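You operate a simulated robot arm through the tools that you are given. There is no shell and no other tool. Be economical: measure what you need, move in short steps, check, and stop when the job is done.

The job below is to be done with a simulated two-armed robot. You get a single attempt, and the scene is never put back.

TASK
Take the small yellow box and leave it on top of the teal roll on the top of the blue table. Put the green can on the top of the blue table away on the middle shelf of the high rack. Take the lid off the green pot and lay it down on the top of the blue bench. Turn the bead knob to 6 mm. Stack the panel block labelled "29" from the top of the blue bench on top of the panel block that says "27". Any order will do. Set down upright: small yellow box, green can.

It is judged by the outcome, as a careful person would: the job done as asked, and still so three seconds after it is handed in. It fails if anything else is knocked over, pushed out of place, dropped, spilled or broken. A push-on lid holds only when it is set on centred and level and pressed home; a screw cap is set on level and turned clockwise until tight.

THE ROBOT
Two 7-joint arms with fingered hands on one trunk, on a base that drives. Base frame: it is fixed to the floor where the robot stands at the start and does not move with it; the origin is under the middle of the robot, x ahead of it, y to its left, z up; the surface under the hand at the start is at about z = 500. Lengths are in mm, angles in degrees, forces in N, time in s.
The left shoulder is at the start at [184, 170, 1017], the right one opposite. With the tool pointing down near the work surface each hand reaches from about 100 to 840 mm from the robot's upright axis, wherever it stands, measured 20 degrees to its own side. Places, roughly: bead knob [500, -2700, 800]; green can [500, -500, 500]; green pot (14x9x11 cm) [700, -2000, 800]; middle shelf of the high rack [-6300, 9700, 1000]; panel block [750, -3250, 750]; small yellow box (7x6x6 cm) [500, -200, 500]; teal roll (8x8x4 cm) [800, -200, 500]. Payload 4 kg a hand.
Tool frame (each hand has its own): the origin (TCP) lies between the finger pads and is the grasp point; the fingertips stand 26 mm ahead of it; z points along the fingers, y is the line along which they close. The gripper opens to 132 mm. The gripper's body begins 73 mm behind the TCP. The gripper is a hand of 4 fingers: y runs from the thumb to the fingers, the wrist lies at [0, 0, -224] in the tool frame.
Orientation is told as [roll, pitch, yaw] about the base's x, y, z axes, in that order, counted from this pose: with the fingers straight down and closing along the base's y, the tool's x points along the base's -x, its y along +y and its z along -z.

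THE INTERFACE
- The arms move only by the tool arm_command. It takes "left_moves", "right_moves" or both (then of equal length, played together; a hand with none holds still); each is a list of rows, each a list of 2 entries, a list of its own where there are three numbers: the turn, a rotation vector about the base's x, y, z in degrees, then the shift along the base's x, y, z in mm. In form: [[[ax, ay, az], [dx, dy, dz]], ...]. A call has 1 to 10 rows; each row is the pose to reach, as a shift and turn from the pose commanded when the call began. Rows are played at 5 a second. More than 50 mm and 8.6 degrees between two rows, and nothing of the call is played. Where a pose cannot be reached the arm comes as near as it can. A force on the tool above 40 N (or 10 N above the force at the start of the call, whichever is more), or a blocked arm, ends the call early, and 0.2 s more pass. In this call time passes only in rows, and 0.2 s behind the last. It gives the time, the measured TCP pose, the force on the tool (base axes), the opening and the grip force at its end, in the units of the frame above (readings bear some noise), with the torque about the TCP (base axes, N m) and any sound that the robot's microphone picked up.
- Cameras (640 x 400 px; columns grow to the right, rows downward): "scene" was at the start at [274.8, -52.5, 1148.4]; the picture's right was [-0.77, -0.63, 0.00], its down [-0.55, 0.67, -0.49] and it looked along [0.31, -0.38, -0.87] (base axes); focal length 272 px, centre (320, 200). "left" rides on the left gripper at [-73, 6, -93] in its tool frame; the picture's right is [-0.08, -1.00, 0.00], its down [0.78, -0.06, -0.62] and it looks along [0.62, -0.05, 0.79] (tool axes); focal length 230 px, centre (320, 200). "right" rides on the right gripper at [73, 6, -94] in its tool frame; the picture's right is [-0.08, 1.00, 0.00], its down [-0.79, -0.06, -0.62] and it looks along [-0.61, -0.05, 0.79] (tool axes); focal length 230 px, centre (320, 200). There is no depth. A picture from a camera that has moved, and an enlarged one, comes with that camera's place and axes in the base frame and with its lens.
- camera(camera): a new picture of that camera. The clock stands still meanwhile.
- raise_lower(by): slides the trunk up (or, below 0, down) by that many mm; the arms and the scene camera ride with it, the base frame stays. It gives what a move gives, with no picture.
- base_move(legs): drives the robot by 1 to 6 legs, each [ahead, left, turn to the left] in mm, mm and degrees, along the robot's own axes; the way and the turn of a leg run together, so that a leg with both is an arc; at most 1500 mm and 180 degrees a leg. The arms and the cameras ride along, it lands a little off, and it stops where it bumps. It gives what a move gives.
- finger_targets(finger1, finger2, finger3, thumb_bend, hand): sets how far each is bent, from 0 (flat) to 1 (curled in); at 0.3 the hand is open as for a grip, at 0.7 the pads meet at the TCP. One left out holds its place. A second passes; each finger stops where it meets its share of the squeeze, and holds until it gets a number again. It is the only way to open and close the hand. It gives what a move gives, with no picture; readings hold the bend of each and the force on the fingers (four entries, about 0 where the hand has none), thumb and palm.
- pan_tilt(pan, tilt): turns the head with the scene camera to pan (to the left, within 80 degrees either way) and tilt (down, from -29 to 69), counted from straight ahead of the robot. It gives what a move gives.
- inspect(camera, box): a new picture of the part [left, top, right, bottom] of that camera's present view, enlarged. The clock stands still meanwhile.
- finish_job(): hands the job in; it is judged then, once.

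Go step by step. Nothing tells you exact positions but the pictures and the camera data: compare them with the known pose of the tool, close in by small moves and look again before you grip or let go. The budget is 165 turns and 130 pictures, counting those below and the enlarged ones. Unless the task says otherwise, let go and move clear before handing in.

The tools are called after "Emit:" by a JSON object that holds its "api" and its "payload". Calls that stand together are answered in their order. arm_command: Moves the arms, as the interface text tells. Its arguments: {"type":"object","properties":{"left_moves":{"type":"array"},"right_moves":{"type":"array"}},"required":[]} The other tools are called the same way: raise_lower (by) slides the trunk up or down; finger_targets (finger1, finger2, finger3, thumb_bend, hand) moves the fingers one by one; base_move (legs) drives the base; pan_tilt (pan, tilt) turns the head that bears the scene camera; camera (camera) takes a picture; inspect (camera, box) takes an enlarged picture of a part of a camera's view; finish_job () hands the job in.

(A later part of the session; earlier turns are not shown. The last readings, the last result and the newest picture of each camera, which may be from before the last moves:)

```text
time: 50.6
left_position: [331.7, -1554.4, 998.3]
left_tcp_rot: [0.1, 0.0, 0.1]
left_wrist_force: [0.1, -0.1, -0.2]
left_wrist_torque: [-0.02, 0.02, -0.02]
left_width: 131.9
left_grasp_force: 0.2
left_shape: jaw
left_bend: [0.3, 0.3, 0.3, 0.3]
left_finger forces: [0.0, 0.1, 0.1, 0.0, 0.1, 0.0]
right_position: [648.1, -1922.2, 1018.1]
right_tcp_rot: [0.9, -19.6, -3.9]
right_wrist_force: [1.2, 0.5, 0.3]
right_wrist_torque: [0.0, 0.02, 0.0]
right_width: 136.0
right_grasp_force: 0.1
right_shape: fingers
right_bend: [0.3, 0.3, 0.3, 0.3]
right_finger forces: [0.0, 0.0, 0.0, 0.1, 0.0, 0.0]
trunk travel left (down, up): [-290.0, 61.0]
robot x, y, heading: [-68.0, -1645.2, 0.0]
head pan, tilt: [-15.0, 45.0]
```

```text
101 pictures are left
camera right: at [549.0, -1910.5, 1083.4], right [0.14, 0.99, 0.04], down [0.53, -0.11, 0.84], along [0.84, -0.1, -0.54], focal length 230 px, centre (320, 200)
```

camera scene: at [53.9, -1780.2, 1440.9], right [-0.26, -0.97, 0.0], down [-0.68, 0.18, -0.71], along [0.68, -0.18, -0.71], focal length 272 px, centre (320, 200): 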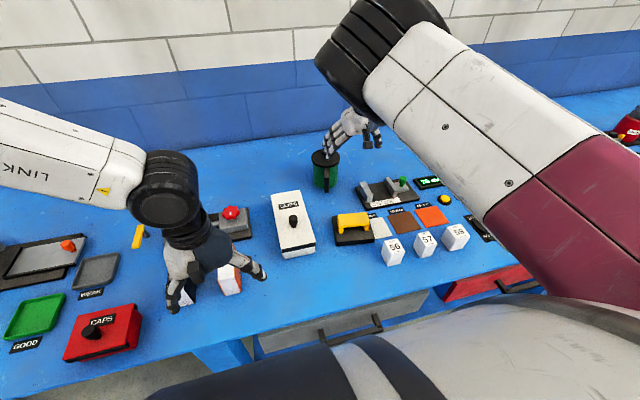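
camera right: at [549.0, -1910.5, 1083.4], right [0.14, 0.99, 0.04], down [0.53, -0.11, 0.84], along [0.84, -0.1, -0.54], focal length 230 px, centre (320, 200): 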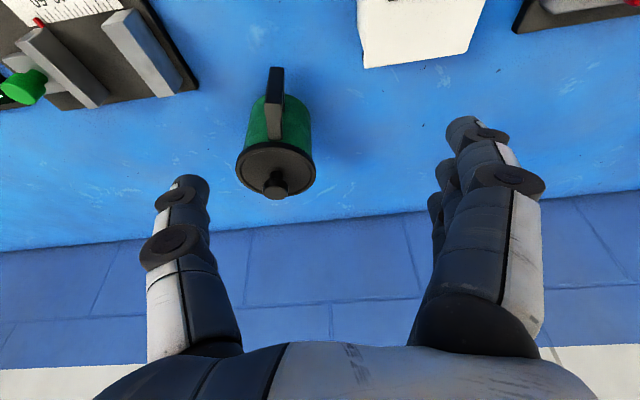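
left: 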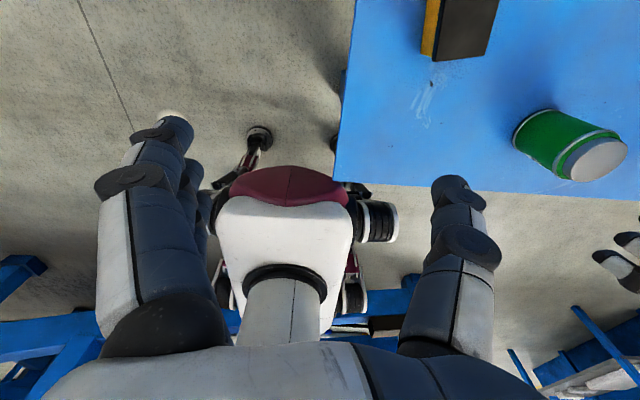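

Lid knob triangulated at about (758,−1988,934). Moving above it.

Emit:
{"api": "arm_command", "payload": {"right_moves": [[[0, 0, 2], [35, -20, 0]], [[-0.9, 0, 4], [70, -44, 0]], [[-0.9, 0, 4], [108, -66, -5]], [[-0.9, 0, 4], [108, -66, -32]], [[-0.9, 0, 4], [108, -66, -32]]]}}

Emit:
{"api": "camera", "payload": {"camera": "right"}}

Emit:
{"api": "inspect", "payload": {"camera": "scene", "box": [280, 110, 440, 210]}}

```text
time: 51.8
left_position: [330.8, -1553.0, 997.9]
left_tcp_rot: [-0.1, 0.0, 0.1]
left_wrist_force: [0.6, 0.0, 0.1]
left_wrist_torque: [0.0, 0.01, 0.0]
left_width: 131.9
left_grasp_force: 0.0
left_shape: jaw
left_bend: [0.3, 0.3, 0.3, 0.3]
left_finger forces: [0.0, 0.0, 0.0, 0.0, 0.0, 0.0]
right_position: [712.7, -1974.5, 1004.5]
right_tcp_rot: [-0.2, -19.6, 0.5]
right_wrist_force: [-0.5, 0.4, -0.4]
right_wrist_torque: [-0.06, -0.02, 0.01]
right_width: 135.8
right_grasp_force: 0.1
right_shape: fingers
right_bend: [0.3, 0.3, 0.3, 0.3]
right_finger forces: [0.0, 0.0, 0.0, 0.0, 0.0, 0.0]
right hand out of reach, approached as far as the arm can: row 2, 3, 4, 5
trunk travel left (down, up): [-290.0, 61.0]
robot x, y, heading: [-66.2, -1648.6, 0.2]
head pan, tilt: [-15.0, 45.0]
```

```text
100 pictures are left
camera right: at [611.6, -1968.0, 1068.0], right [0.07, 1.0, 0.02], down [0.53, -0.06, 0.84], along [0.84, -0.05, -0.54], focal length 230 px, centre (320, 200)
```

right: 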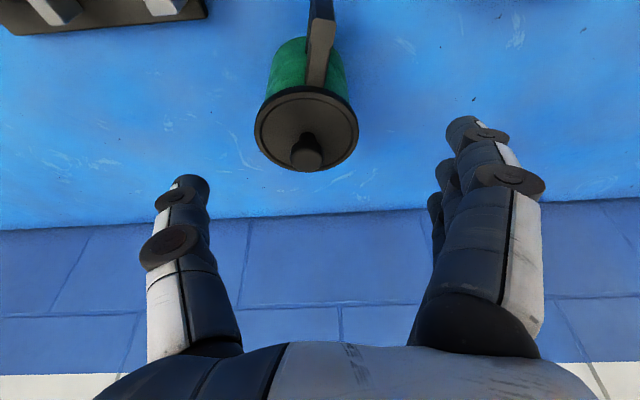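

```text
4.00 times, centred on (360, 160) of scene
camera zoom: at [53.5, -1669.8, 1441.0], right [-0.26, -0.97, 0.0], down [-0.68, 0.18, -0.71], along [0.68, -0.18, -0.71], focal length 1089 px, centre (160, 360)
```

zoom: 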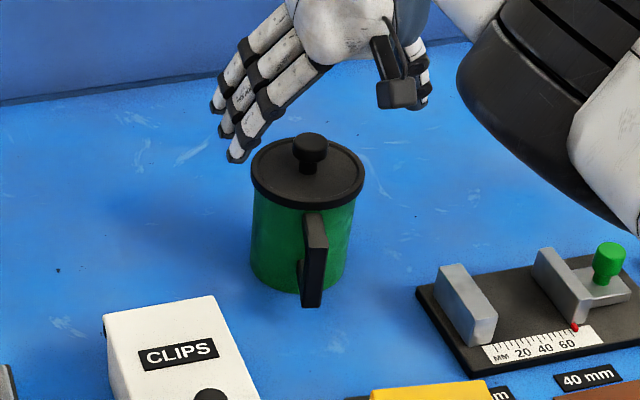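

The arm falls short when the wrist is near shoulder height. Raising the trunk by 60 and lowering/advancing again with the hand straddling the lid.

Emit:
{"api": "raise_lower", "payload": {"by": 60}}

Emit:
{"api": "arm_command", "payload": {"right_moves": [[[0, 0, 0], [0, -6, -30]], [[0, 0, 0], [5, -12, -60]], [[0, 0, 0], [15, -13, -80]], [[0, 0, 0], [30, -13, -90]], [[0, 0, 0], [35, -13, -95]], [[0, 0, 0], [35, -13, -95]]]}}

Emit:
{"api": "camera", "payload": {"camera": "right"}}

```text
time: 52.8
left_position: [332.3, -1554.5, 1058.3]
left_tcp_rot: [-0.1, 0.0, 0.1]
left_wrist_force: [-0.1, -0.2, 0.2]
left_wrist_torque: [0.0, 0.02, 0.01]
left_width: 132.0
left_grasp_force: 0.0
left_shape: jaw
left_bend: [0.3, 0.3, 0.3, 0.3]
left_finger forces: [0.0, 0.0, 0.0, 0.0, 0.1, 0.1]
right_position: [713.4, -1973.4, 1061.9]
right_tcp_rot: [-0.1, -19.6, 0.3]
right_wrist_force: [-0.2, -0.1, -0.2]
right_wrist_torque: [0.0, 0.02, -0.02]
right_width: 136.0
right_grasp_force: 0.0
right_shape: fingers
right_bend: [0.3, 0.3, 0.3, 0.3]
right_finger forces: [0.1, 0.0, 0.0, 0.0, 0.0, 0.1]
trunk travel left (down, up): [-350.0, 1.0]
robot x, y, heading: [-63.1, -1643.9, 0.1]
head pan, tilt: [-15.0, 45.0]
```

```text
time: 54.2
left_position: [332.0, -1554.3, 1059.2]
left_tcp_rot: [0.0, 0.0, 0.1]
left_wrist_force: [-0.3, 0.2, 0.4]
left_wrist_torque: [0.01, 0.01, 0.06]
left_width: 132.0
left_grasp_force: 0.0
left_shape: jaw
left_bend: [0.3, 0.3, 0.3, 0.3]
left_finger forces: [0.1, 0.0, 0.0, 0.0, 0.1, 0.0]
right_position: [699.4, -1982.9, 990.3]
right_tcp_rot: [-0.1, -19.7, 0.5]
right_wrist_force: [0.4, 0.9, 0.0]
right_wrist_torque: [0.02, -0.01, 0.01]
right_width: 136.1
right_grasp_force: 0.1
right_shape: fingers
right_bend: [0.3, 0.3, 0.3, 0.3]
right_finger forces: [0.0, 0.0, 0.0, 0.0, 0.0, 0.0]
right hand out of reach, approached as far as the arm can: row 1, 2, 3, 4, 5, 6
trunk travel left (down, up): [-350.0, 1.0]
robot x, y, heading: [-65.7, -1648.4, 0.1]
head pan, tilt: [-15.0, 45.0]
```

```text
98 pictures are left
camera right: at [598.6, -1977.4, 1054.3], right [0.07, 1.0, 0.02], down [0.53, -0.06, 0.84], along [0.84, -0.04, -0.54], focal length 230 px, centre (320, 200)
```

right: 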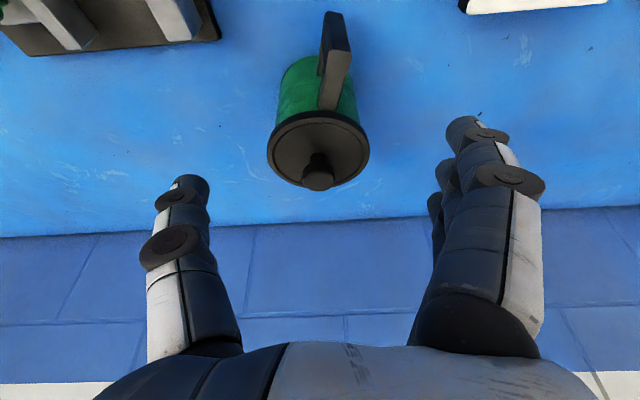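

The tilted wrist shortens reach (about 545 mm to wrist vs about 640 vertical). I'll use a vertical hand and drive closer; first checking clearance between the torso and the bench edge.

Emit:
{"api": "pan_tilt", "payload": {"pan": 0, "tilt": 69}}

Emit:
{"api": "camera", "payload": {"camera": "scene"}}

Emit:
{"api": "camera", "payload": {"camera": "left"}}

```text
time: 55.1
left_position: [332.5, -1554.0, 1057.0]
left_tcp_rot: [0.0, 0.1, 0.1]
left_wrist_force: [-0.4, 0.1, -1.4]
left_wrist_torque: [-0.04, 0.01, 0.0]
left_width: 131.9
left_grasp_force: 0.1
left_shape: jaw
left_bend: [0.3, 0.3, 0.3, 0.3]
left_finger forces: [0.0, 0.0, 0.0, 0.1, 0.0, 0.0]
right_position: [698.7, -1982.7, 990.1]
right_tcp_rot: [-0.2, -19.6, 0.4]
right_wrist_force: [0.7, -0.8, -0.4]
right_wrist_torque: [-0.05, -0.01, -0.01]
right_width: 136.1
right_grasp_force: 0.2
right_shape: fingers
right_bend: [0.3, 0.3, 0.3, 0.3]
right_finger forces: [0.0, 0.0, 0.0, 0.0, 0.1, 0.0]
trunk travel left (down, up): [-350.0, 1.0]
robot x, y, heading: [-66.2, -1648.1, 0.1]
head pan, tilt: [0.0, 68.8]
```

```text
97 pictures are left
camera scene: at [29.0, -1649.5, 1471.6], right [0.0, -1.0, 0.0], down [-0.93, 0.0, -0.36], along [0.36, 0.0, -0.93], focal length 272 px, centre (320, 200)
```

scene: 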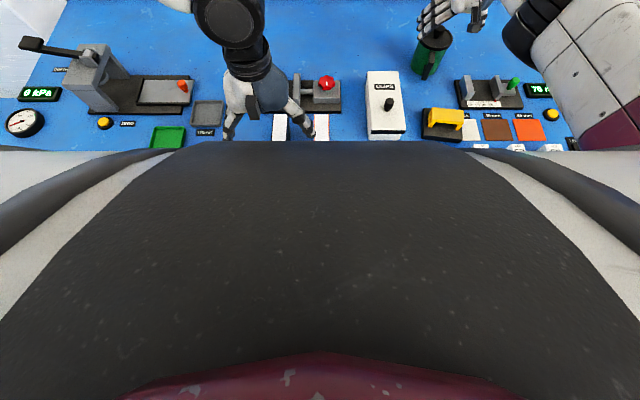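

```text
96 pictures are left
camera left: at [403.5, -1549.2, 1152.1], right [0.08, -1.0, 0.0], down [-0.78, -0.06, 0.62], along [-0.61, -0.05, -0.79], focal length 230 px, centre (320, 200)
```

left: 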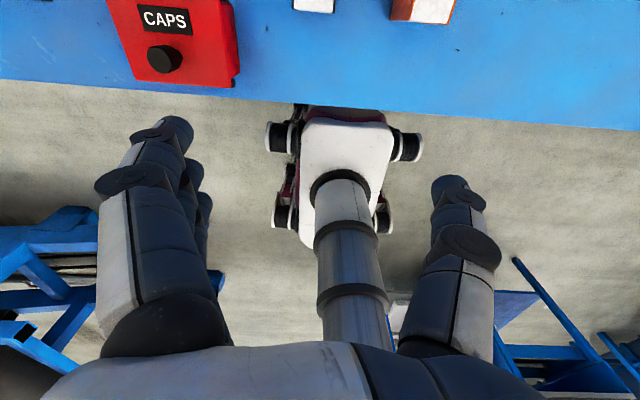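

The base front has ample room under the bench edge. Driving forward 100 and straightening the hand.

Emit:
{"api": "base_move", "payload": {"legs": [[100, 0, 0]]}}

Emit:
{"api": "arm_command", "payload": {"right_moves": [[[0, 6, 0], [-10, 0, 5]], [[0, 12, 0], [-20, 0, 5]], [[0, 18, 0], [-30, -3, 5]], [[0, 20, 0], [-40, -5, 5]], [[0, 20, 0], [-40, -5, 5]]]}}

Emit:
{"api": "camera", "payload": {"camera": "right"}}

```text
time: 56.2
left_position: [431.3, -1553.9, 1056.0]
left_tcp_rot: [-0.1, 0.0, 0.0]
left_wrist_force: [0.6, -0.8, -0.3]
left_wrist_torque: [0.02, 0.03, -0.04]
left_width: 132.0
left_grasp_force: 0.1
left_shape: jaw
left_bend: [0.3, 0.3, 0.3, 0.3]
left_finger forces: [0.1, 0.0, 0.0, 0.0, 0.0, 0.0]
right_position: [799.2, -1983.7, 989.0]
right_tcp_rot: [-0.2, -19.6, 0.4]
right_wrist_force: [0.1, 0.6, -1.6]
right_wrist_torque: [-0.01, 0.01, 0.02]
right_width: 136.0
right_grasp_force: 0.0
right_shape: fingers
right_bend: [0.3, 0.3, 0.3, 0.3]
right_finger forces: [0.0, 0.0, 0.0, 0.0, 0.0, 0.1]
trunk travel left (down, up): [-350.0, 1.0]
robot x, y, heading: [31.9, -1647.2, -0.1]
head pan, tilt: [0.0, 68.8]
```

```text
time: 57.4
left_position: [430.5, -1554.6, 1058.2]
left_tcp_rot: [-0.1, 0.0, 0.1]
left_wrist_force: [0.1, 1.1, 0.0]
left_wrist_torque: [-0.02, 0.01, 0.02]
left_width: 131.8
left_grasp_force: 0.0
left_shape: jaw
left_bend: [0.3, 0.3, 0.3, 0.3]
left_finger forces: [0.1, 0.0, 0.1, 0.1, 0.0, 0.0]
right_position: [725.1, -1990.1, 999.5]
right_tcp_rot: [-0.1, 0.4, 0.3]
right_wrist_force: [0.4, 0.0, 0.7]
right_wrist_torque: [0.0, -0.02, -0.02]
right_width: 136.2
right_grasp_force: 0.1
right_shape: fingers
right_bend: [0.3, 0.3, 0.3, 0.3]
right_finger forces: [0.0, 0.0, 0.0, 0.1, 0.0, 0.0]
right hand out of reach, approached as far as the arm can: row 1, 2, 3, 4, 5
trunk travel left (down, up): [-350.0, 1.0]
robot x, y, heading: [33.4, -1650.2, 0.1]
head pan, tilt: [0.0, 68.8]
```

```text
95 pictures are left
camera right: at [653.3, -1983.4, 1094.7], right [0.07, 1.0, 0.0], down [0.79, -0.06, 0.61], along [0.61, -0.05, -0.79], focal length 230 px, centre (320, 200)
```

right: 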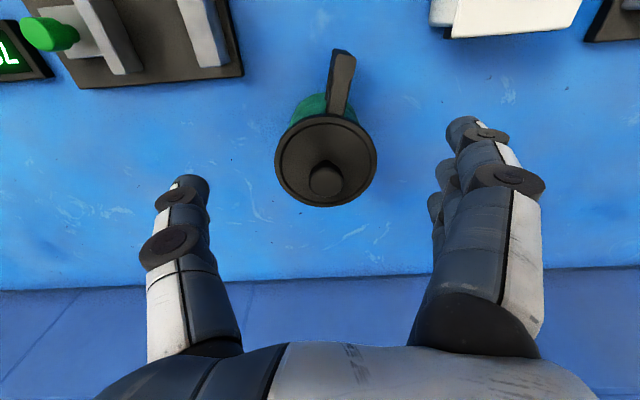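

Knob at (758,−1987). Descending while advancing, fingers straddling the lid.

Emit:
{"api": "arm_command", "payload": {"right_moves": [[[0, 0, 0], [8, 1, -20]], [[0, 0, 0], [16, 2, -40]], [[0, 0, 0], [24, 2, -50]], [[0, 0, 0], [33, 2, -60]], [[0, 0, 0], [33, 2, -65]], [[0, 0, 0], [33, 2, -65]]]}}

Emit:
{"api": "camera", "payload": {"camera": "right"}}

```text
time: 58.8
left_position: [431.4, -1554.5, 1058.0]
left_tcp_rot: [0.1, 0.0, 0.0]
left_wrist_force: [0.2, 0.3, 0.3]
left_wrist_torque: [0.0, -0.03, -0.02]
left_width: 131.9
left_grasp_force: 0.1
left_shape: jaw
left_bend: [0.3, 0.3, 0.3, 0.3]
left_finger forces: [0.0, 0.1, 0.1, 0.0, 0.0, 0.0]
right_position: [716.5, -1986.3, 956.2]
right_tcp_rot: [-0.1, 0.5, 0.2]
right_wrist_force: [0.0, 0.0, -0.5]
right_wrist_torque: [0.01, -0.03, 0.0]
right_width: 135.6
right_grasp_force: 0.0
right_shape: fingers
right_bend: [0.3, 0.3, 0.3, 0.3]
right_finger forces: [0.0, 0.0, 0.0, 0.1, 0.1, 0.0]
right hand out of reach, approached as far as the arm can: row 1, 2, 3, 4, 5, 6
trunk travel left (down, up): [-350.0, 1.0]
robot x, y, heading: [36.2, -1645.4, 0.0]
head pan, tilt: [0.0, 68.8]
```

```text
94 pictures are left
camera right: at [644.9, -1980.2, 1051.3], right [0.07, 1.0, 0.0], down [0.79, -0.06, 0.61], along [0.61, -0.05, -0.79], focal length 230 px, centre (320, 200)
```

right: 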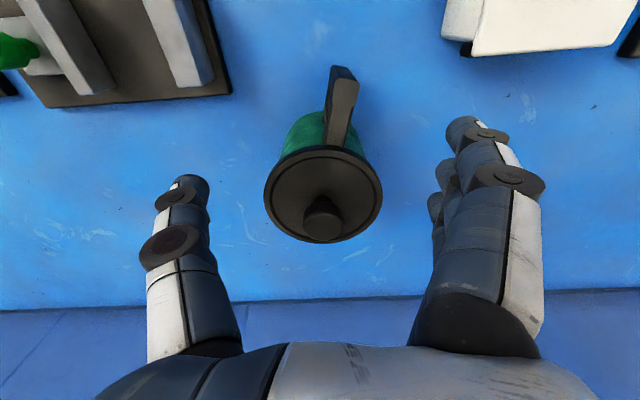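

Short by 42 mm; nudging the base forward with the hand straddling the knob.

Emit:
{"api": "base_move", "payload": {"legs": [[45, 0, 0]]}}

Emit:
{"api": "camera", "payload": {"camera": "right"}}

```text
time: 59.7
left_position: [447.6, -1554.4, 1058.4]
left_tcp_rot: [0.2, 0.1, 0.2]
left_wrist_force: [0.3, -1.1, 0.2]
left_wrist_torque: [0.01, 0.01, -0.01]
left_width: 132.1
left_grasp_force: 0.1
left_shape: jaw
left_bend: [0.3, 0.3, 0.3, 0.3]
left_finger forces: [0.0, 0.1, 0.0, 0.0, 0.0, 0.0]
right_position: [734.7, -1985.3, 956.8]
right_tcp_rot: [0.0, 0.5, 0.5]
right_wrist_force: [0.7, 0.4, 1.1]
right_wrist_torque: [0.03, 0.04, 0.01]
right_width: 136.1
right_grasp_force: 0.1
right_shape: fingers
right_bend: [0.3, 0.3, 0.3, 0.3]
right_finger forces: [0.0, 0.0, 0.1, 0.0, 0.0, 0.1]
trunk travel left (down, up): [-350.0, 1.0]
robot x, y, heading: [53.7, -1650.4, -0.1]
head pan, tilt: [0.0, 68.8]
stopped in leg 1: the robot was blocked; the commanded pose is now the measured one
```

```text
93 pictures are left
camera right: at [662.2, -1979.4, 1051.2], right [0.07, 1.0, 0.0], down [0.79, -0.05, 0.61], along [0.61, -0.04, -0.79], focal length 230 px, centre (320, 200)
```

right: 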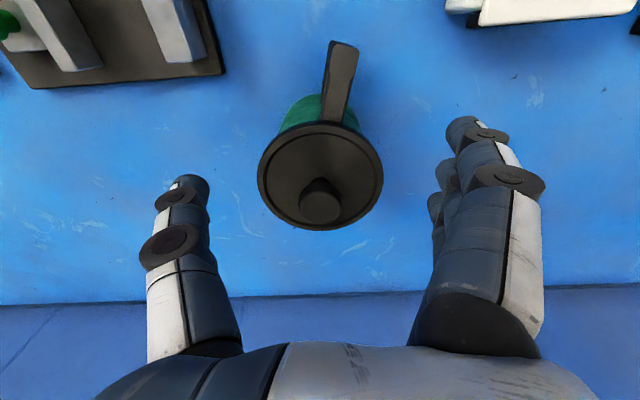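

The base touched the bench structure, so I back off slightly. The torso seems to lean less when raised, so I'll lift the hand and lower the trunk to check whether that gives more reach.

Emit:
{"api": "base_move", "payload": {"legs": [[-15, 0, 0]]}}

Emit:
{"api": "arm_command", "payload": {"right_moves": [[[0, 0, 0], [-5, 0, 40]], [[0, 0, 0], [-10, 0, 80]], [[0, 0, 0], [-20, 0, 110]], [[0, 0, 0], [-20, 0, 110]]]}}

Emit:
{"api": "raise_lower", "payload": {"by": -90}}

Emit:
{"api": "pan_tilt", "payload": {"pan": -15, "tilt": 45}}

Emit:
{"api": "camera", "payload": {"camera": "scene"}}

```text
time: 60.5
left_position: [432.3, -1554.5, 1059.0]
left_tcp_rot: [0.0, 0.0, 0.1]
left_wrist_force: [-0.2, 0.5, -0.5]
left_wrist_torque: [0.0, 0.02, 0.03]
left_width: 131.9
left_grasp_force: 0.1
left_shape: jaw
left_bend: [0.3, 0.3, 0.3, 0.3]
left_finger forces: [0.0, 0.1, 0.0, 0.0, 0.0, 0.1]
right_position: [719.2, -1985.6, 956.6]
right_tcp_rot: [-0.2, 0.5, 0.4]
right_wrist_force: [0.1, 0.5, 0.5]
right_wrist_torque: [0.0, -0.01, -0.04]
right_width: 136.2
right_grasp_force: 0.1
right_shape: fingers
right_bend: [0.3, 0.3, 0.3, 0.3]
right_finger forces: [0.1, 0.0, 0.0, 0.0, 0.1, 0.0]
trunk travel left (down, up): [-350.0, 1.0]
robot x, y, heading: [35.2, -1649.5, 0.3]
head pan, tilt: [0.0, 68.8]
```

```text
time: 61.5
left_position: [432.5, -1554.7, 1057.3]
left_tcp_rot: [0.2, 0.1, 0.1]
left_wrist_force: [-0.4, 0.1, 0.2]
left_wrist_torque: [0.03, -0.04, -0.03]
left_width: 131.8
left_grasp_force: 0.2
left_shape: jaw
left_bend: [0.3, 0.3, 0.3, 0.3]
left_finger forces: [0.1, 0.0, 0.0, 0.1, 0.0, 0.0]
right_position: [697.7, -1985.8, 1067.1]
right_tcp_rot: [-0.1, 0.5, 0.3]
right_wrist_force: [-0.3, -0.4, 0.3]
right_wrist_torque: [-0.02, -0.02, -0.01]
right_width: 135.9
right_grasp_force: 0.1
right_shape: fingers
right_bend: [0.3, 0.3, 0.3, 0.3]
right_finger forces: [0.1, 0.0, 0.0, 0.0, 0.1, 0.1]
trunk travel left (down, up): [-350.0, 1.0]
robot x, y, heading: [33.9, -1648.6, 0.0]
head pan, tilt: [0.0, 68.8]
```

```text
time: 62.8
left_position: [431.5, -1553.8, 968.9]
left_tcp_rot: [0.0, 0.0, 0.2]
left_wrist_force: [0.1, -0.2, 0.8]
left_wrist_torque: [0.03, 0.0, 0.01]
left_width: 131.9
left_grasp_force: 0.0
left_shape: jaw
left_bend: [0.3, 0.3, 0.3, 0.3]
left_finger forces: [0.0, 0.0, 0.0, 0.1, 0.0, 0.1]
right_position: [698.6, -1984.9, 977.1]
right_tcp_rot: [0.0, 0.4, 0.4]
right_wrist_force: [-0.3, 0.1, 0.1]
right_wrist_torque: [0.01, 0.0, 0.01]
right_width: 136.0
right_grasp_force: 0.0
right_shape: fingers
right_bend: [0.3, 0.3, 0.3, 0.3]
right_finger forces: [0.1, 0.0, 0.1, 0.0, 0.0, 0.0]
trunk travel left (down, up): [-260.0, 91.0]
robot x, y, heading: [34.3, -1647.2, 0.2]
head pan, tilt: [0.0, 68.8]
```

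```text
time: 63.6
left_position: [432.9, -1555.0, 968.6]
left_tcp_rot: [0.0, 0.0, 0.1]
left_wrist_force: [0.6, -0.7, 0.2]
left_wrist_torque: [0.0, -0.02, 0.03]
left_width: 131.6
left_grasp_force: 0.0
left_shape: jaw
left_bend: [0.3, 0.3, 0.3, 0.3]
left_finger forces: [0.0, 0.0, 0.0, 0.1, 0.1, 0.0]
right_position: [699.0, -1985.2, 976.9]
right_tcp_rot: [-0.1, 0.5, 0.5]
right_wrist_force: [0.3, -0.3, -0.7]
right_wrist_torque: [-0.01, 0.01, 0.01]
right_width: 136.0
right_grasp_force: 0.1
right_shape: fingers
right_bend: [0.3, 0.3, 0.3, 0.3]
right_finger forces: [0.1, 0.1, 0.0, 0.0, 0.0, 0.0]
trunk travel left (down, up): [-260.0, 91.0]
robot x, y, heading: [38.5, -1647.7, 0.1]
head pan, tilt: [-15.0, 45.0]
```

```text
92 pictures are left
camera scene: at [161.4, -1670.5, 1410.3], right [-0.26, -0.97, 0.0], down [-0.68, 0.18, -0.71], along [0.68, -0.18, -0.71], focal length 272 px, centre (320, 200)
```

scene: 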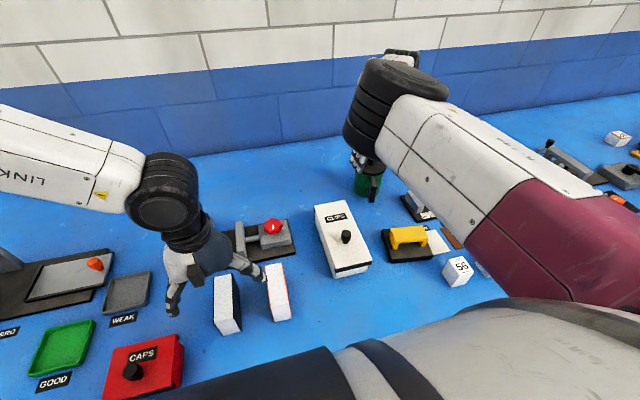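

Testing reach at this trunk height: advance toward the knob.

Emit:
{"api": "arm_command", "payload": {"right_moves": [[[0, 0, 0], [15, -1, -5]], [[0, 0, 0], [30, -2, -15]], [[0, 0, 0], [45, -2, -30]], [[0, 0, 0], [58, -2, -42]], [[0, 0, 0], [58, -2, -42]]]}}

Emit:
{"api": "camera", "payload": {"camera": "right"}}

```text
time: 64.8
left_position: [432.5, -1555.0, 967.5]
left_tcp_rot: [0.1, 0.0, 0.1]
left_wrist_force: [0.1, 0.0, 0.1]
left_wrist_torque: [-0.02, -0.01, 0.0]
left_width: 131.7
left_grasp_force: 0.0
left_shape: jaw
left_bend: [0.3, 0.3, 0.3, 0.3]
left_finger forces: [0.0, 0.0, 0.0, 0.1, 0.0, 0.1]
right_position: [736.9, -1986.5, 934.7]
right_tcp_rot: [0.0, 0.4, 0.4]
right_wrist_force: [0.0, 0.3, 0.0]
right_wrist_torque: [0.04, 0.0, -0.02]
right_width: 135.9
right_grasp_force: 0.2
right_shape: fingers
right_bend: [0.3, 0.3, 0.3, 0.3]
right_finger forces: [0.0, 0.0, 0.1, 0.1, 0.1, 0.0]
right hand out of reach, approached as far as the arm can: row 3, 4, 5
trunk travel left (down, up): [-260.0, 91.0]
robot x, y, heading: [37.6, -1645.0, 0.2]
head pan, tilt: [-15.0, 45.0]
```

```text
91 pictures are left
camera right: at [664.0, -1981.4, 1030.4], right [0.07, 1.0, 0.0], down [0.79, -0.06, 0.61], along [0.61, -0.04, -0.79], focal length 230 px, centre (320, 200)
```

right: 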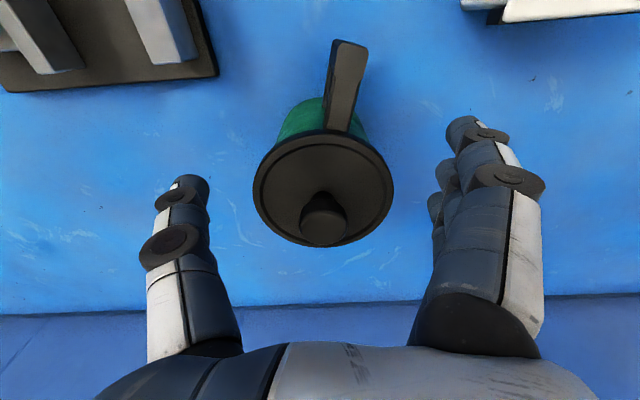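

Only about 15 mm short now; nudging the base forward 12 mm (below the earlier bump point).

Emit:
{"api": "base_move", "payload": {"legs": [[12, 0, 0]]}}

Emit:
{"api": "camera", "payload": {"camera": "right"}}

```text
time: 65.6
left_position: [445.0, -1555.5, 966.9]
left_tcp_rot: [-0.1, 0.0, 0.1]
left_wrist_force: [0.4, 0.1, -0.3]
left_wrist_torque: [-0.03, 0.02, 0.01]
left_width: 131.9
left_grasp_force: 0.0
left_shape: jaw
left_bend: [0.3, 0.3, 0.3, 0.3]
left_finger forces: [0.0, 0.0, 0.1, 0.0, 0.0, 0.0]
right_position: [749.5, -1986.7, 935.8]
right_tcp_rot: [-0.1, 0.4, 0.4]
right_wrist_force: [0.1, 0.0, -0.2]
right_wrist_torque: [0.0, -0.02, 0.0]
right_width: 135.8
right_grasp_force: 0.0
right_shape: fingers
right_bend: [0.3, 0.3, 0.3, 0.3]
right_finger forces: [0.1, 0.0, 0.0, 0.1, 0.1, 0.0]
trunk travel left (down, up): [-260.0, 91.0]
robot x, y, heading: [48.6, -1648.3, 0.1]
head pan, tilt: [-15.0, 45.0]
```

```text
90 pictures are left
camera right: at [676.2, -1981.2, 1030.4], right [0.07, 1.0, 0.0], down [0.79, -0.05, 0.61], along [0.61, -0.04, -0.79], focal length 230 px, centre (320, 200)
```

right: 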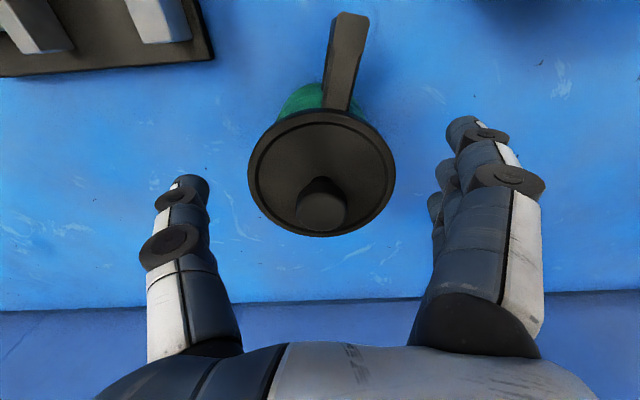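

Aligned. Lowering 4 mm and closing on the knob.

Emit:
{"api": "arm_command", "payload": {"right_moves": [[[0, 0, 0], [0, 0, -4]], [[0, 0, 0], [0, 0, -4]]]}}

Emit:
{"api": "finger_targets", "payload": {"hand": "right", "finger1": 0.75, "finger2": 0.75, "finger3": 0.75, "thumb_bend": 0.75}}

Emit:
{"api": "camera", "payload": {"camera": "right"}}

```text
time: 66.2
left_position: [444.7, -1554.1, 967.8]
left_tcp_rot: [0.0, 0.0, 0.1]
left_wrist_force: [0.3, -0.7, -0.7]
left_wrist_torque: [-0.01, 0.0, 0.03]
left_width: 131.9
left_grasp_force: 0.1
left_shape: jaw
left_bend: [0.3, 0.3, 0.3, 0.3]
left_finger forces: [0.0, 0.1, 0.0, 0.0, 0.1, 0.1]
right_position: [746.9, -1987.6, 931.3]
right_tcp_rot: [-0.1, 0.4, 0.4]
right_wrist_force: [0.4, -0.2, -0.5]
right_wrist_torque: [0.01, -0.02, -0.02]
right_width: 135.9
right_grasp_force: 0.1
right_shape: fingers
right_bend: [0.3, 0.3, 0.3, 0.3]
right_finger forces: [0.0, 0.1, 0.1, 0.1, 0.1, 0.1]
trunk travel left (down, up): [-260.0, 91.0]
robot x, y, heading: [47.9, -1649.2, 0.0]
head pan, tilt: [-15.0, 45.0]
```

```text
time: 67.2
left_position: [443.3, -1553.7, 968.4]
left_tcp_rot: [0.0, -0.1, 0.1]
left_wrist_force: [-0.4, -0.1, -1.1]
left_wrist_torque: [0.05, 0.0, 0.01]
left_width: 131.9
left_grasp_force: 0.1
left_shape: jaw
left_bend: [0.3, 0.3, 0.3, 0.3]
left_finger forces: [0.0, 0.0, 0.1, 0.0, 0.1, 0.1]
right_position: [747.3, -1985.6, 933.8]
right_tcp_rot: [-0.1, 0.3, 0.4]
right_wrist_force: [-2.2, 1.6, 13.7]
right_wrist_torque: [-0.12, 0.11, -0.04]
right_width: 75.3
right_grasp_force: 14.6
right_shape: fingers
right_bend: [0.53, 0.44, 0.44, 0.5]
right_finger forces: [5.9, 4.7, 4.9, 0.0, 14.3, 0.0]
trunk travel left (down, up): [-260.0, 91.0]
robot x, y, heading: [49.1, -1651.7, -0.0]
head pan, tilt: [-15.0, 45.0]
```

```text
89 pictures are left
camera right: at [674.4, -1980.3, 1028.2], right [0.07, 1.0, 0.0], down [0.79, -0.05, 0.61], along [0.61, -0.04, -0.79], focal length 230 px, centre (320, 200)
```

right: 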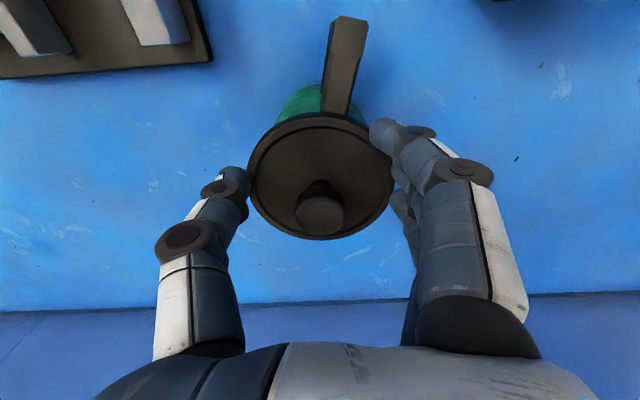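

The fingertips met the lid rim rather than the knob. Opening, raising 14 mm and closing again.

Emit:
{"api": "finger_targets", "payload": {"hand": "right", "finger1": 0.3, "finger2": 0.3, "finger3": 0.3, "thumb_bend": 0.3}}

Emit:
{"api": "arm_command", "payload": {"right_moves": [[[0, 0, 0], [2, 0, 8]], [[0, 0, 0], [4, 0, 15]], [[0, 0, 0], [4, 0, 15]]]}}

Emit:
{"api": "finger_targets", "payload": {"hand": "right", "finger1": 0.55, "finger2": 0.55, "finger3": 0.55, "thumb_bend": 0.55}}

Emit:
{"api": "camera", "payload": {"camera": "right"}}

Emit:
{"api": "inspect", "payload": {"camera": "scene", "box": [320, 120, 420, 200]}}

```text
time: 68.2
left_position: [444.3, -1554.7, 968.9]
left_tcp_rot: [0.0, 0.1, 0.2]
left_wrist_force: [0.0, -0.2, -1.2]
left_wrist_torque: [0.01, 0.0, 0.01]
left_width: 132.1
left_grasp_force: 0.0
left_shape: jaw
left_bend: [0.3, 0.3, 0.3, 0.3]
left_finger forces: [0.0, 0.0, 0.0, 0.0, 0.0, 0.1]
right_position: [747.5, -1986.7, 932.8]
right_tcp_rot: [0.0, 0.4, 0.4]
right_wrist_force: [1.0, -0.5, 0.2]
right_wrist_torque: [-0.01, 0.02, 0.02]
right_width: 135.7
right_grasp_force: 0.1
right_shape: fingers
right_bend: [0.3, 0.3, 0.3, 0.3]
right_finger forces: [0.0, 0.0, 0.0, 0.0, 0.1, 0.1]
trunk travel left (down, up): [-260.0, 91.0]
robot x, y, heading: [46.9, -1652.9, 0.1]
head pan, tilt: [-15.0, 45.0]
```

```text
time: 69.0
left_position: [444.5, -1553.7, 969.0]
left_tcp_rot: [0.0, -0.1, 0.1]
left_wrist_force: [-2.1, 0.6, -0.2]
left_wrist_torque: [0.01, 0.02, 0.0]
left_width: 131.9
left_grasp_force: 0.0
left_shape: jaw
left_bend: [0.3, 0.3, 0.3, 0.3]
left_finger forces: [0.0, 0.0, 0.0, 0.0, 0.0, 0.0]
right_position: [751.8, -1986.4, 947.3]
right_tcp_rot: [-0.1, 0.5, 0.3]
right_wrist_force: [1.4, 0.4, -0.1]
right_wrist_torque: [0.02, 0.0, -0.02]
right_width: 135.7
right_grasp_force: 0.1
right_shape: fingers
right_bend: [0.3, 0.3, 0.3, 0.3]
right_finger forces: [0.0, 0.0, 0.1, 0.0, 0.0, 0.0]
trunk travel left (down, up): [-260.0, 91.0]
robot x, y, heading: [46.6, -1651.4, 0.2]
head pan, tilt: [-15.0, 45.0]
```

```text
time: 70.0
left_position: [444.6, -1556.1, 969.0]
left_tcp_rot: [0.0, 0.1, 0.1]
left_wrist_force: [0.3, 0.1, -0.3]
left_wrist_torque: [0.01, 0.01, 0.0]
left_width: 131.9
left_grasp_force: 0.1
left_shape: jaw
left_bend: [0.3, 0.3, 0.3, 0.3]
left_finger forces: [0.1, 0.1, 0.1, 0.0, 0.0, 0.1]
right_position: [752.5, -1986.3, 946.6]
right_tcp_rot: [-0.1, 0.4, 0.4]
right_wrist_force: [-0.2, -0.3, -0.4]
right_wrist_torque: [0.01, 0.0, 0.01]
right_width: 55.3
right_grasp_force: 0.1
right_shape: fingers
right_bend: [0.55, 0.55, 0.55, 0.55]
right_finger forces: [0.1, 0.0, 0.0, 0.1, 0.0, 0.0]
trunk travel left (down, up): [-260.0, 91.0]
robot x, y, heading: [44.9, -1644.3, 0.2]
head pan, tilt: [-15.0, 45.0]
```

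```text
88 pictures are left
camera right: at [679.6, -1981.1, 1041.7], right [0.07, 1.0, 0.0], down [0.79, -0.05, 0.61], along [0.61, -0.04, -0.79], focal length 230 px, centre (320, 200)
```

right: 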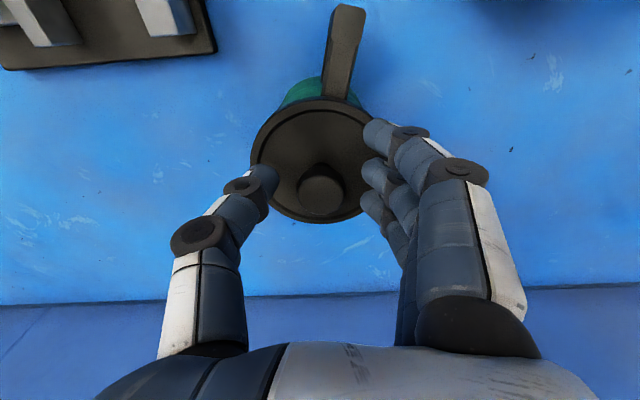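

```text
5.00 times, centred on (370, 160) of scene
camera zoom: at [173.2, -1670.6, 1410.3], right [-0.26, -0.97, 0.0], down [-0.68, 0.18, -0.71], along [0.68, -0.18, -0.71], focal length 1361 px, centre (70, 400)
```

zoom: 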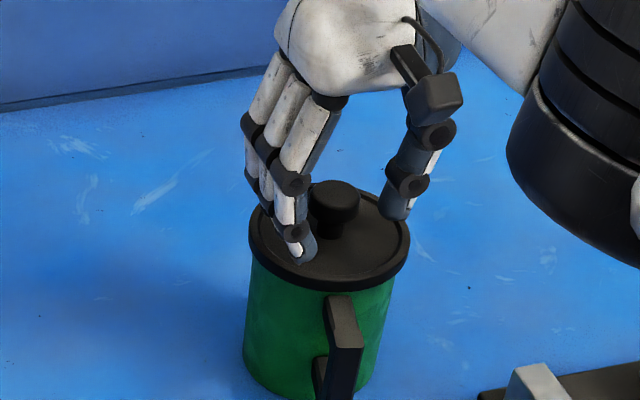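

Now the fingertips are above the lid and around the knob. Closing.

Emit:
{"api": "finger_targets", "payload": {"hand": "right", "finger1": 0.75, "finger2": 0.75, "finger3": 0.75, "thumb_bend": 0.75}}

Emit:
{"api": "inspect", "payload": {"camera": "scene", "box": [320, 120, 420, 200]}}

```text
time: 71.0
left_position: [444.3, -1554.1, 967.3]
left_tcp_rot: [0.0, 0.0, 0.2]
left_wrist_force: [-0.8, 0.5, 0.0]
left_wrist_torque: [0.0, 0.01, 0.0]
left_width: 131.8
left_grasp_force: 0.0
left_shape: jaw
left_bend: [0.3, 0.3, 0.3, 0.3]
left_finger forces: [0.0, 0.1, 0.1, 0.0, 0.1, 0.0]
right_position: [751.3, -1986.7, 947.0]
right_tcp_rot: [-0.1, 0.3, 0.4]
right_wrist_force: [0.3, -0.6, -0.4]
right_wrist_torque: [-0.02, -0.02, 0.02]
right_width: 14.5
right_grasp_force: 14.7
right_shape: fingers
right_bend: [0.75, 0.64, 0.66, 0.67]
right_finger forces: [0.0, 6.6, 8.4, 0.1, 15.0, 0.1]
trunk travel left (down, up): [-260.0, 91.0]
robot x, y, heading: [43.8, -1646.7, 0.0]
head pan, tilt: [-15.0, 45.0]
heard: snap
```

```text
5.00 times, centred on (370, 160) of scene
camera zoom: at [173.2, -1670.6, 1410.3], right [-0.26, -0.97, 0.0], down [-0.68, 0.18, -0.71], along [0.68, -0.18, -0.71], focal length 1361 px, centre (70, 400)
```

zoom: 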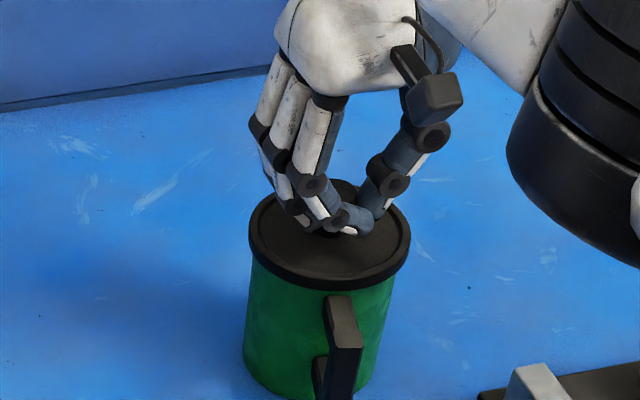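

Fingers hold the knob (15 N) and a snap was heard, possibly the lid loosening. Lifting gently.

Emit:
{"api": "arm_command", "payload": {"right_moves": [[[0, 0, 0], [0, 0, 6]], [[0, 0, 0], [0, 0, 12]], [[0, 0, 0], [0, 0, 20]], [[0, 0, 0], [0, 0, 25]], [[0, 0, 0], [0, 0, 25]]]}}

Emit:
{"api": "inspect", "payload": {"camera": "scene", "box": [300, 100, 440, 200]}}

```text
time: 72.2
left_position: [443.9, -1554.4, 968.8]
left_tcp_rot: [-0.1, 0.0, 0.1]
left_wrist_force: [-0.3, 0.2, 0.7]
left_wrist_torque: [-0.02, 0.0, 0.01]
left_width: 131.7
left_grasp_force: 0.1
left_shape: jaw
left_bend: [0.3, 0.3, 0.3, 0.3]
left_finger forces: [0.0, 0.0, 0.0, 0.2, 0.0, 0.1]
right_position: [752.3, -1986.9, 971.8]
right_tcp_rot: [-0.1, 0.4, 0.3]
right_wrist_force: [-1.0, -0.4, 0.0]
right_wrist_torque: [-0.02, 0.0, -0.02]
right_width: 14.5
right_grasp_force: 15.2
right_shape: fingers
right_bend: [0.75, 0.64, 0.66, 0.67]
right_finger forces: [0.0, 6.6, 8.5, 0.0, 15.0, 0.1]
trunk travel left (down, up): [-260.0, 91.0]
robot x, y, heading: [45.9, -1644.1, 0.1]
head pan, tilt: [-15.0, 45.0]
```

```text
4.00 times, centred on (370, 150) of scene
camera zoom: at [173.2, -1670.6, 1410.3], right [-0.26, -0.97, 0.0], down [-0.68, 0.18, -0.71], along [0.68, -0.18, -0.71], focal length 1089 px, centre (120, 400)
```

zoom: 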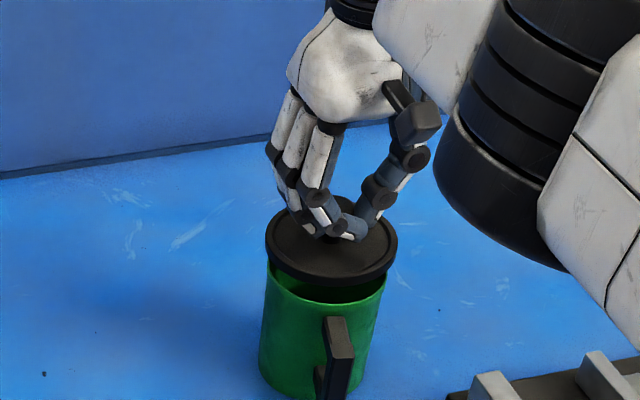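

The lid is off. I'll lay it on the clear bench area to the right of the pot, around (750,−2115). Raising it, also lifting the left hand, and shifting the base right.

Emit:
{"api": "arm_command", "payload": {"right_moves": [[[0, 0, 0], [0, 0, 15]], [[0, 0, 0], [0, 0, 30]], [[0, 0, 0], [0, 0, 30]]], "left_moves": [[[0, 0, 0], [-10, 20, 35]], [[0, 0, 0], [-20, 40, 70]], [[0, 0, 0], [-20, 40, 90]]]}}

Emit:
{"api": "base_move", "payload": {"legs": [[-25, 0, 0], [0, -128, 0], [20, 0, 0]]}}

Emit:
{"api": "camera", "payload": {"camera": "scene"}}

Emit:
{"api": "camera", "payload": {"camera": "right"}}

```text
time: 73.0
left_position: [423.9, -1515.1, 1057.6]
left_tcp_rot: [0.0, 0.1, 0.1]
left_wrist_force: [-0.3, 0.5, -0.5]
left_wrist_torque: [-0.02, -0.01, 0.02]
left_width: 131.7
left_grasp_force: 0.1
left_shape: jaw
left_bend: [0.3, 0.3, 0.3, 0.3]
left_finger forces: [0.0, 0.0, 0.1, 0.0, 0.1, 0.1]
right_position: [752.9, -1987.2, 1001.0]
right_tcp_rot: [-0.2, 0.4, 0.4]
right_wrist_force: [-0.2, -0.9, 0.1]
right_wrist_torque: [0.02, 0.0, 0.0]
right_width: 14.7
right_grasp_force: 15.1
right_shape: fingers
right_bend: [0.75, 0.64, 0.66, 0.67]
right_finger forces: [0.0, 6.6, 8.6, 0.0, 15.1, 0.1]
trunk travel left (down, up): [-260.0, 91.0]
robot x, y, heading: [44.2, -1649.2, 0.2]
head pan, tilt: [-15.0, 45.0]
```

```text
time: 75.6
left_position: [419.4, -1642.8, 1057.6]
left_tcp_rot: [0.0, 0.1, 0.1]
left_wrist_force: [0.9, -0.4, 0.0]
left_wrist_torque: [0.0, 0.01, -0.01]
left_width: 131.9
left_grasp_force: 0.0
left_shape: jaw
left_bend: [0.3, 0.3, 0.3, 0.3]
left_finger forces: [0.0, 0.1, 0.0, 0.0, 0.1, 0.0]
right_position: [747.9, -2116.7, 1001.1]
right_tcp_rot: [-0.1, 0.4, 0.4]
right_wrist_force: [-0.3, 0.5, -1.3]
right_wrist_torque: [0.0, 0.0, 0.03]
right_width: 14.4
right_grasp_force: 14.8
right_shape: fingers
right_bend: [0.75, 0.64, 0.66, 0.67]
right_finger forces: [0.0, 6.6, 8.6, 0.0, 15.0, 0.0]
trunk travel left (down, up): [-260.0, 91.0]
robot x, y, heading: [42.9, -1779.3, 0.0]
head pan, tilt: [-15.0, 45.0]
```

```text
84 pictures are left
camera scene: at [168.5, -1798.5, 1410.3], right [-0.26, -0.97, 0.0], down [-0.68, 0.18, -0.71], along [0.68, -0.18, -0.71], focal length 272 px, centre (320, 200)
```

scene: 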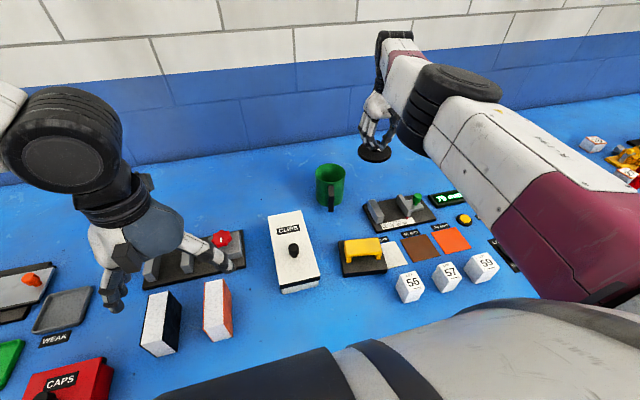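

```text
83 pictures are left
camera right: at [675.0, -2110.0, 1096.0], right [0.07, 1.0, 0.0], down [0.79, -0.06, 0.61], along [0.61, -0.05, -0.79], focal length 230 px, centre (320, 200)
```

right: 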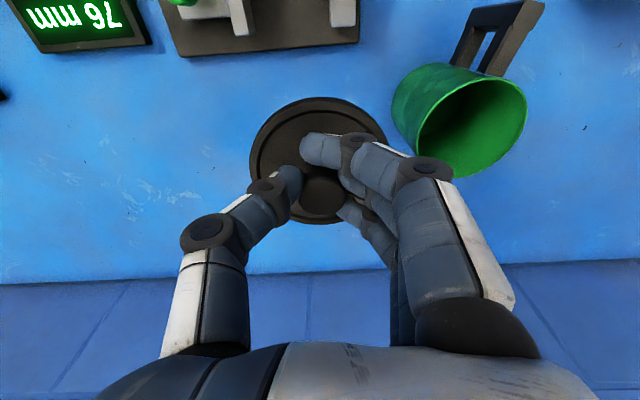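

The lid is over bare bench, but close to the gauge plate in x; pushing it 20 mm further back, then lowering via the trunk.

Emit:
{"api": "arm_command", "payload": {"right_moves": [[[0, 0, 0], [10, 4, -10]], [[0, 0, 0], [20, 8, -25]], [[0, 0, 0], [22, 8, -35]], [[0, 0, 0], [22, 8, -35]]]}}

Emit:
{"api": "raise_lower", "payload": {"by": -65}}

Emit:
{"api": "camera", "payload": {"camera": "right"}}

Emit:
{"api": "inspect", "payload": {"camera": "scene", "box": [300, 60, 500, 210]}}

```text
time: 76.6
left_position: [419.7, -1640.8, 1056.8]
left_tcp_rot: [0.0, 0.0, 0.1]
left_wrist_force: [0.1, 0.2, 0.6]
left_wrist_torque: [-0.03, -0.02, 0.04]
left_width: 131.9
left_grasp_force: 0.1
left_shape: jaw
left_bend: [0.3, 0.3, 0.3, 0.3]
left_finger forces: [0.0, 0.1, 0.0, 0.0, 0.0, 0.0]
right_position: [749.6, -2104.3, 967.7]
right_tcp_rot: [0.0, 0.4, 0.2]
right_wrist_force: [0.0, 0.6, 0.0]
right_wrist_torque: [0.02, -0.01, 0.0]
right_width: 14.5
right_grasp_force: 15.5
right_shape: fingers
right_bend: [0.75, 0.64, 0.66, 0.67]
right_finger forces: [0.1, 6.5, 8.7, 0.1, 15.0, 0.0]
right hand out of reach, approached as far as the arm can: row 1, 2, 3, 4
trunk travel left (down, up): [-260.0, 91.0]
robot x, y, heading: [43.3, -1776.6, -0.1]
head pan, tilt: [-15.0, 45.0]
```

```text
time: 77.6
left_position: [418.6, -1642.0, 993.0]
left_tcp_rot: [0.0, -0.1, -0.1]
left_wrist_force: [0.0, -0.6, 0.0]
left_wrist_torque: [0.0, -0.02, -0.02]
left_width: 131.8
left_grasp_force: 0.1
left_shape: jaw
left_bend: [0.3, 0.3, 0.3, 0.3]
left_finger forces: [0.0, 0.0, 0.0, 0.1, 0.0, 0.0]
right_position: [746.7, -2105.0, 854.0]
right_tcp_rot: [0.0, 4.9, 0.3]
right_wrist_force: [-0.6, -0.1, -0.6]
right_wrist_torque: [-0.02, -0.02, 0.01]
right_width: 14.5
right_grasp_force: 14.3
right_shape: fingers
right_bend: [0.75, 0.65, 0.67, 0.68]
right_finger forces: [0.0, 6.6, 8.6, 0.0, 14.5, 0.2]
trunk travel left (down, up): [-195.0, 156.0]
robot x, y, heading: [38.1, -1776.0, -0.1]
head pan, tilt: [-15.0, 45.0]
```

```text
82 pictures are left
camera right: at [680.7, -2099.3, 953.8], right [0.07, 1.0, -0.01], down [0.83, -0.06, 0.55], along [0.55, -0.04, -0.84], focal length 230 px, centre (320, 200)
```

right: 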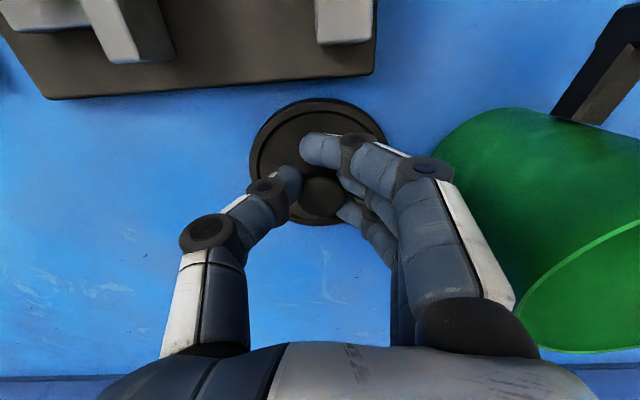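

```text
2.67 times, centred on (400, 135) of scene
camera zoom: at [197.4, -1798.5, 1344.2], right [-0.26, -0.97, 0.0], down [-0.68, 0.18, -0.71], along [0.68, -0.18, -0.71], focal length 726 px, centre (107, 373)
```

zoom: 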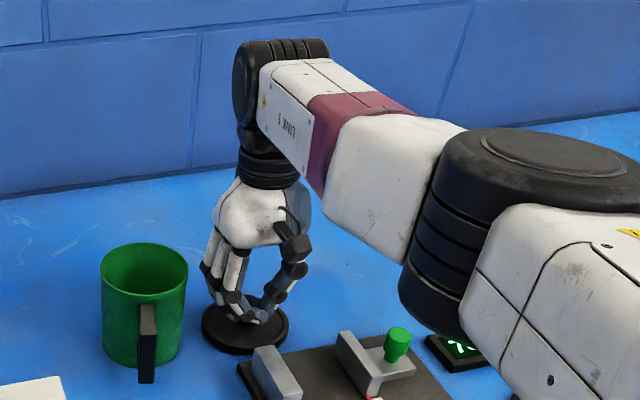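

Trunk lowering moved the hand more than expected (z 854, pitched 5°). Levelling the lid and moving it slightly back.

Emit:
{"api": "arm_command", "payload": {"right_moves": [[[0, -2.5, 0], [6, 0, 0]], [[0, -4.8, 0], [12, 0, 0]], [[0, -4.8, 0], [12, 0, 0]]]}}

Emit:
{"api": "inspect", "payload": {"camera": "scene", "box": [320, 120, 440, 210]}}

```text
time: 78.4
left_position: [419.5, -1642.4, 993.7]
left_tcp_rot: [0.0, 0.0, -0.1]
left_wrist_force: [-0.4, -0.1, 0.0]
left_wrist_torque: [-0.02, 0.01, -0.02]
left_width: 132.0
left_grasp_force: 0.0
left_shape: jaw
left_bend: [0.3, 0.3, 0.3, 0.3]
left_finger forces: [0.0, 0.0, 0.0, 0.0, 0.1, 0.1]
right_position: [764.2, -2106.1, 850.3]
right_tcp_rot: [0.1, 0.1, 0.3]
right_wrist_force: [-0.2, -0.2, -0.8]
right_wrist_torque: [0.02, -0.02, 0.0]
right_width: 14.7
right_grasp_force: 14.5
right_shape: fingers
right_bend: [0.75, 0.65, 0.67, 0.68]
right_finger forces: [0.0, 6.7, 8.6, 0.0, 14.6, 0.0]
right hand out of reach, approached as far as the arm can: row 1, 2, 3
trunk travel left (down, up): [-195.0, 156.0]
robot x, y, heading: [43.4, -1779.5, 0.3]
head pan, tilt: [-15.0, 45.0]
```

```text
4.44 times, centred on (380, 165) of scene
camera zoom: at [198.4, -1798.4, 1343.9], right [-0.26, -0.97, 0.0], down [-0.68, 0.18, -0.71], along [0.68, -0.18, -0.71], focal length 1210 px, centre (53, 356)
```

zoom: 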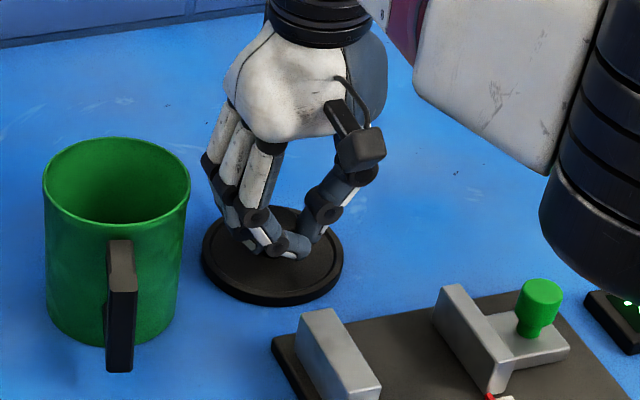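

Level and clear. Lowering in small steps until contact.

Emit:
{"api": "arm_command", "payload": {"right_moves": [[[0, 0, 0], [0, 0, -3]], [[0, 0, 0], [0, 0, -6]], [[0, 0, 0], [0, 0, -9]], [[0, 0, 0], [0, 0, -12]], [[0, 0, 0], [0, 0, -12]]]}}

Emit:
{"api": "inspect", "payload": {"camera": "scene", "box": [320, 120, 440, 210]}}

```text
time: 79.6
left_position: [416.8, -1641.0, 993.6]
left_tcp_rot: [0.0, -0.2, 0.0]
left_wrist_force: [-0.3, -0.3, -0.2]
left_wrist_torque: [0.01, -0.01, 0.04]
left_width: 131.7
left_grasp_force: 0.0
left_shape: jaw
left_bend: [0.3, 0.3, 0.3, 0.3]
left_finger forces: [0.0, 0.1, 0.1, 0.1, 0.0, 0.0]
right_position: [764.8, -2105.8, 845.6]
right_tcp_rot: [-0.1, -0.4, 0.5]
right_wrist_force: [5.9, -3.4, 38.2]
right_wrist_torque: [-0.07, -0.39, 0.05]
right_width: 15.0
right_grasp_force: 24.6
right_shape: fingers
right_bend: [0.75, 0.68, 0.7, 0.69]
right_finger forces: [0.0, 9.5, 16.3, 0.1, 23.8, 0.1]
trunk travel left (down, up): [-195.0, 156.0]
robot x, y, heading: [41.6, -1777.0, 0.1]
head pan, tilt: [-15.0, 45.0]
```

```text
4.44 times, centred on (380, 165) of scene
camera zoom: at [194.8, -1797.0, 1344.8], right [-0.26, -0.97, 0.0], down [-0.68, 0.18, -0.71], along [0.69, -0.18, -0.7], focal length 1210 px, centre (53, 356)
```

zoom: 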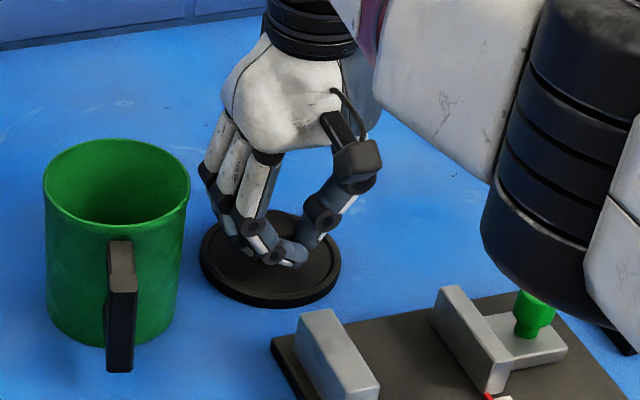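

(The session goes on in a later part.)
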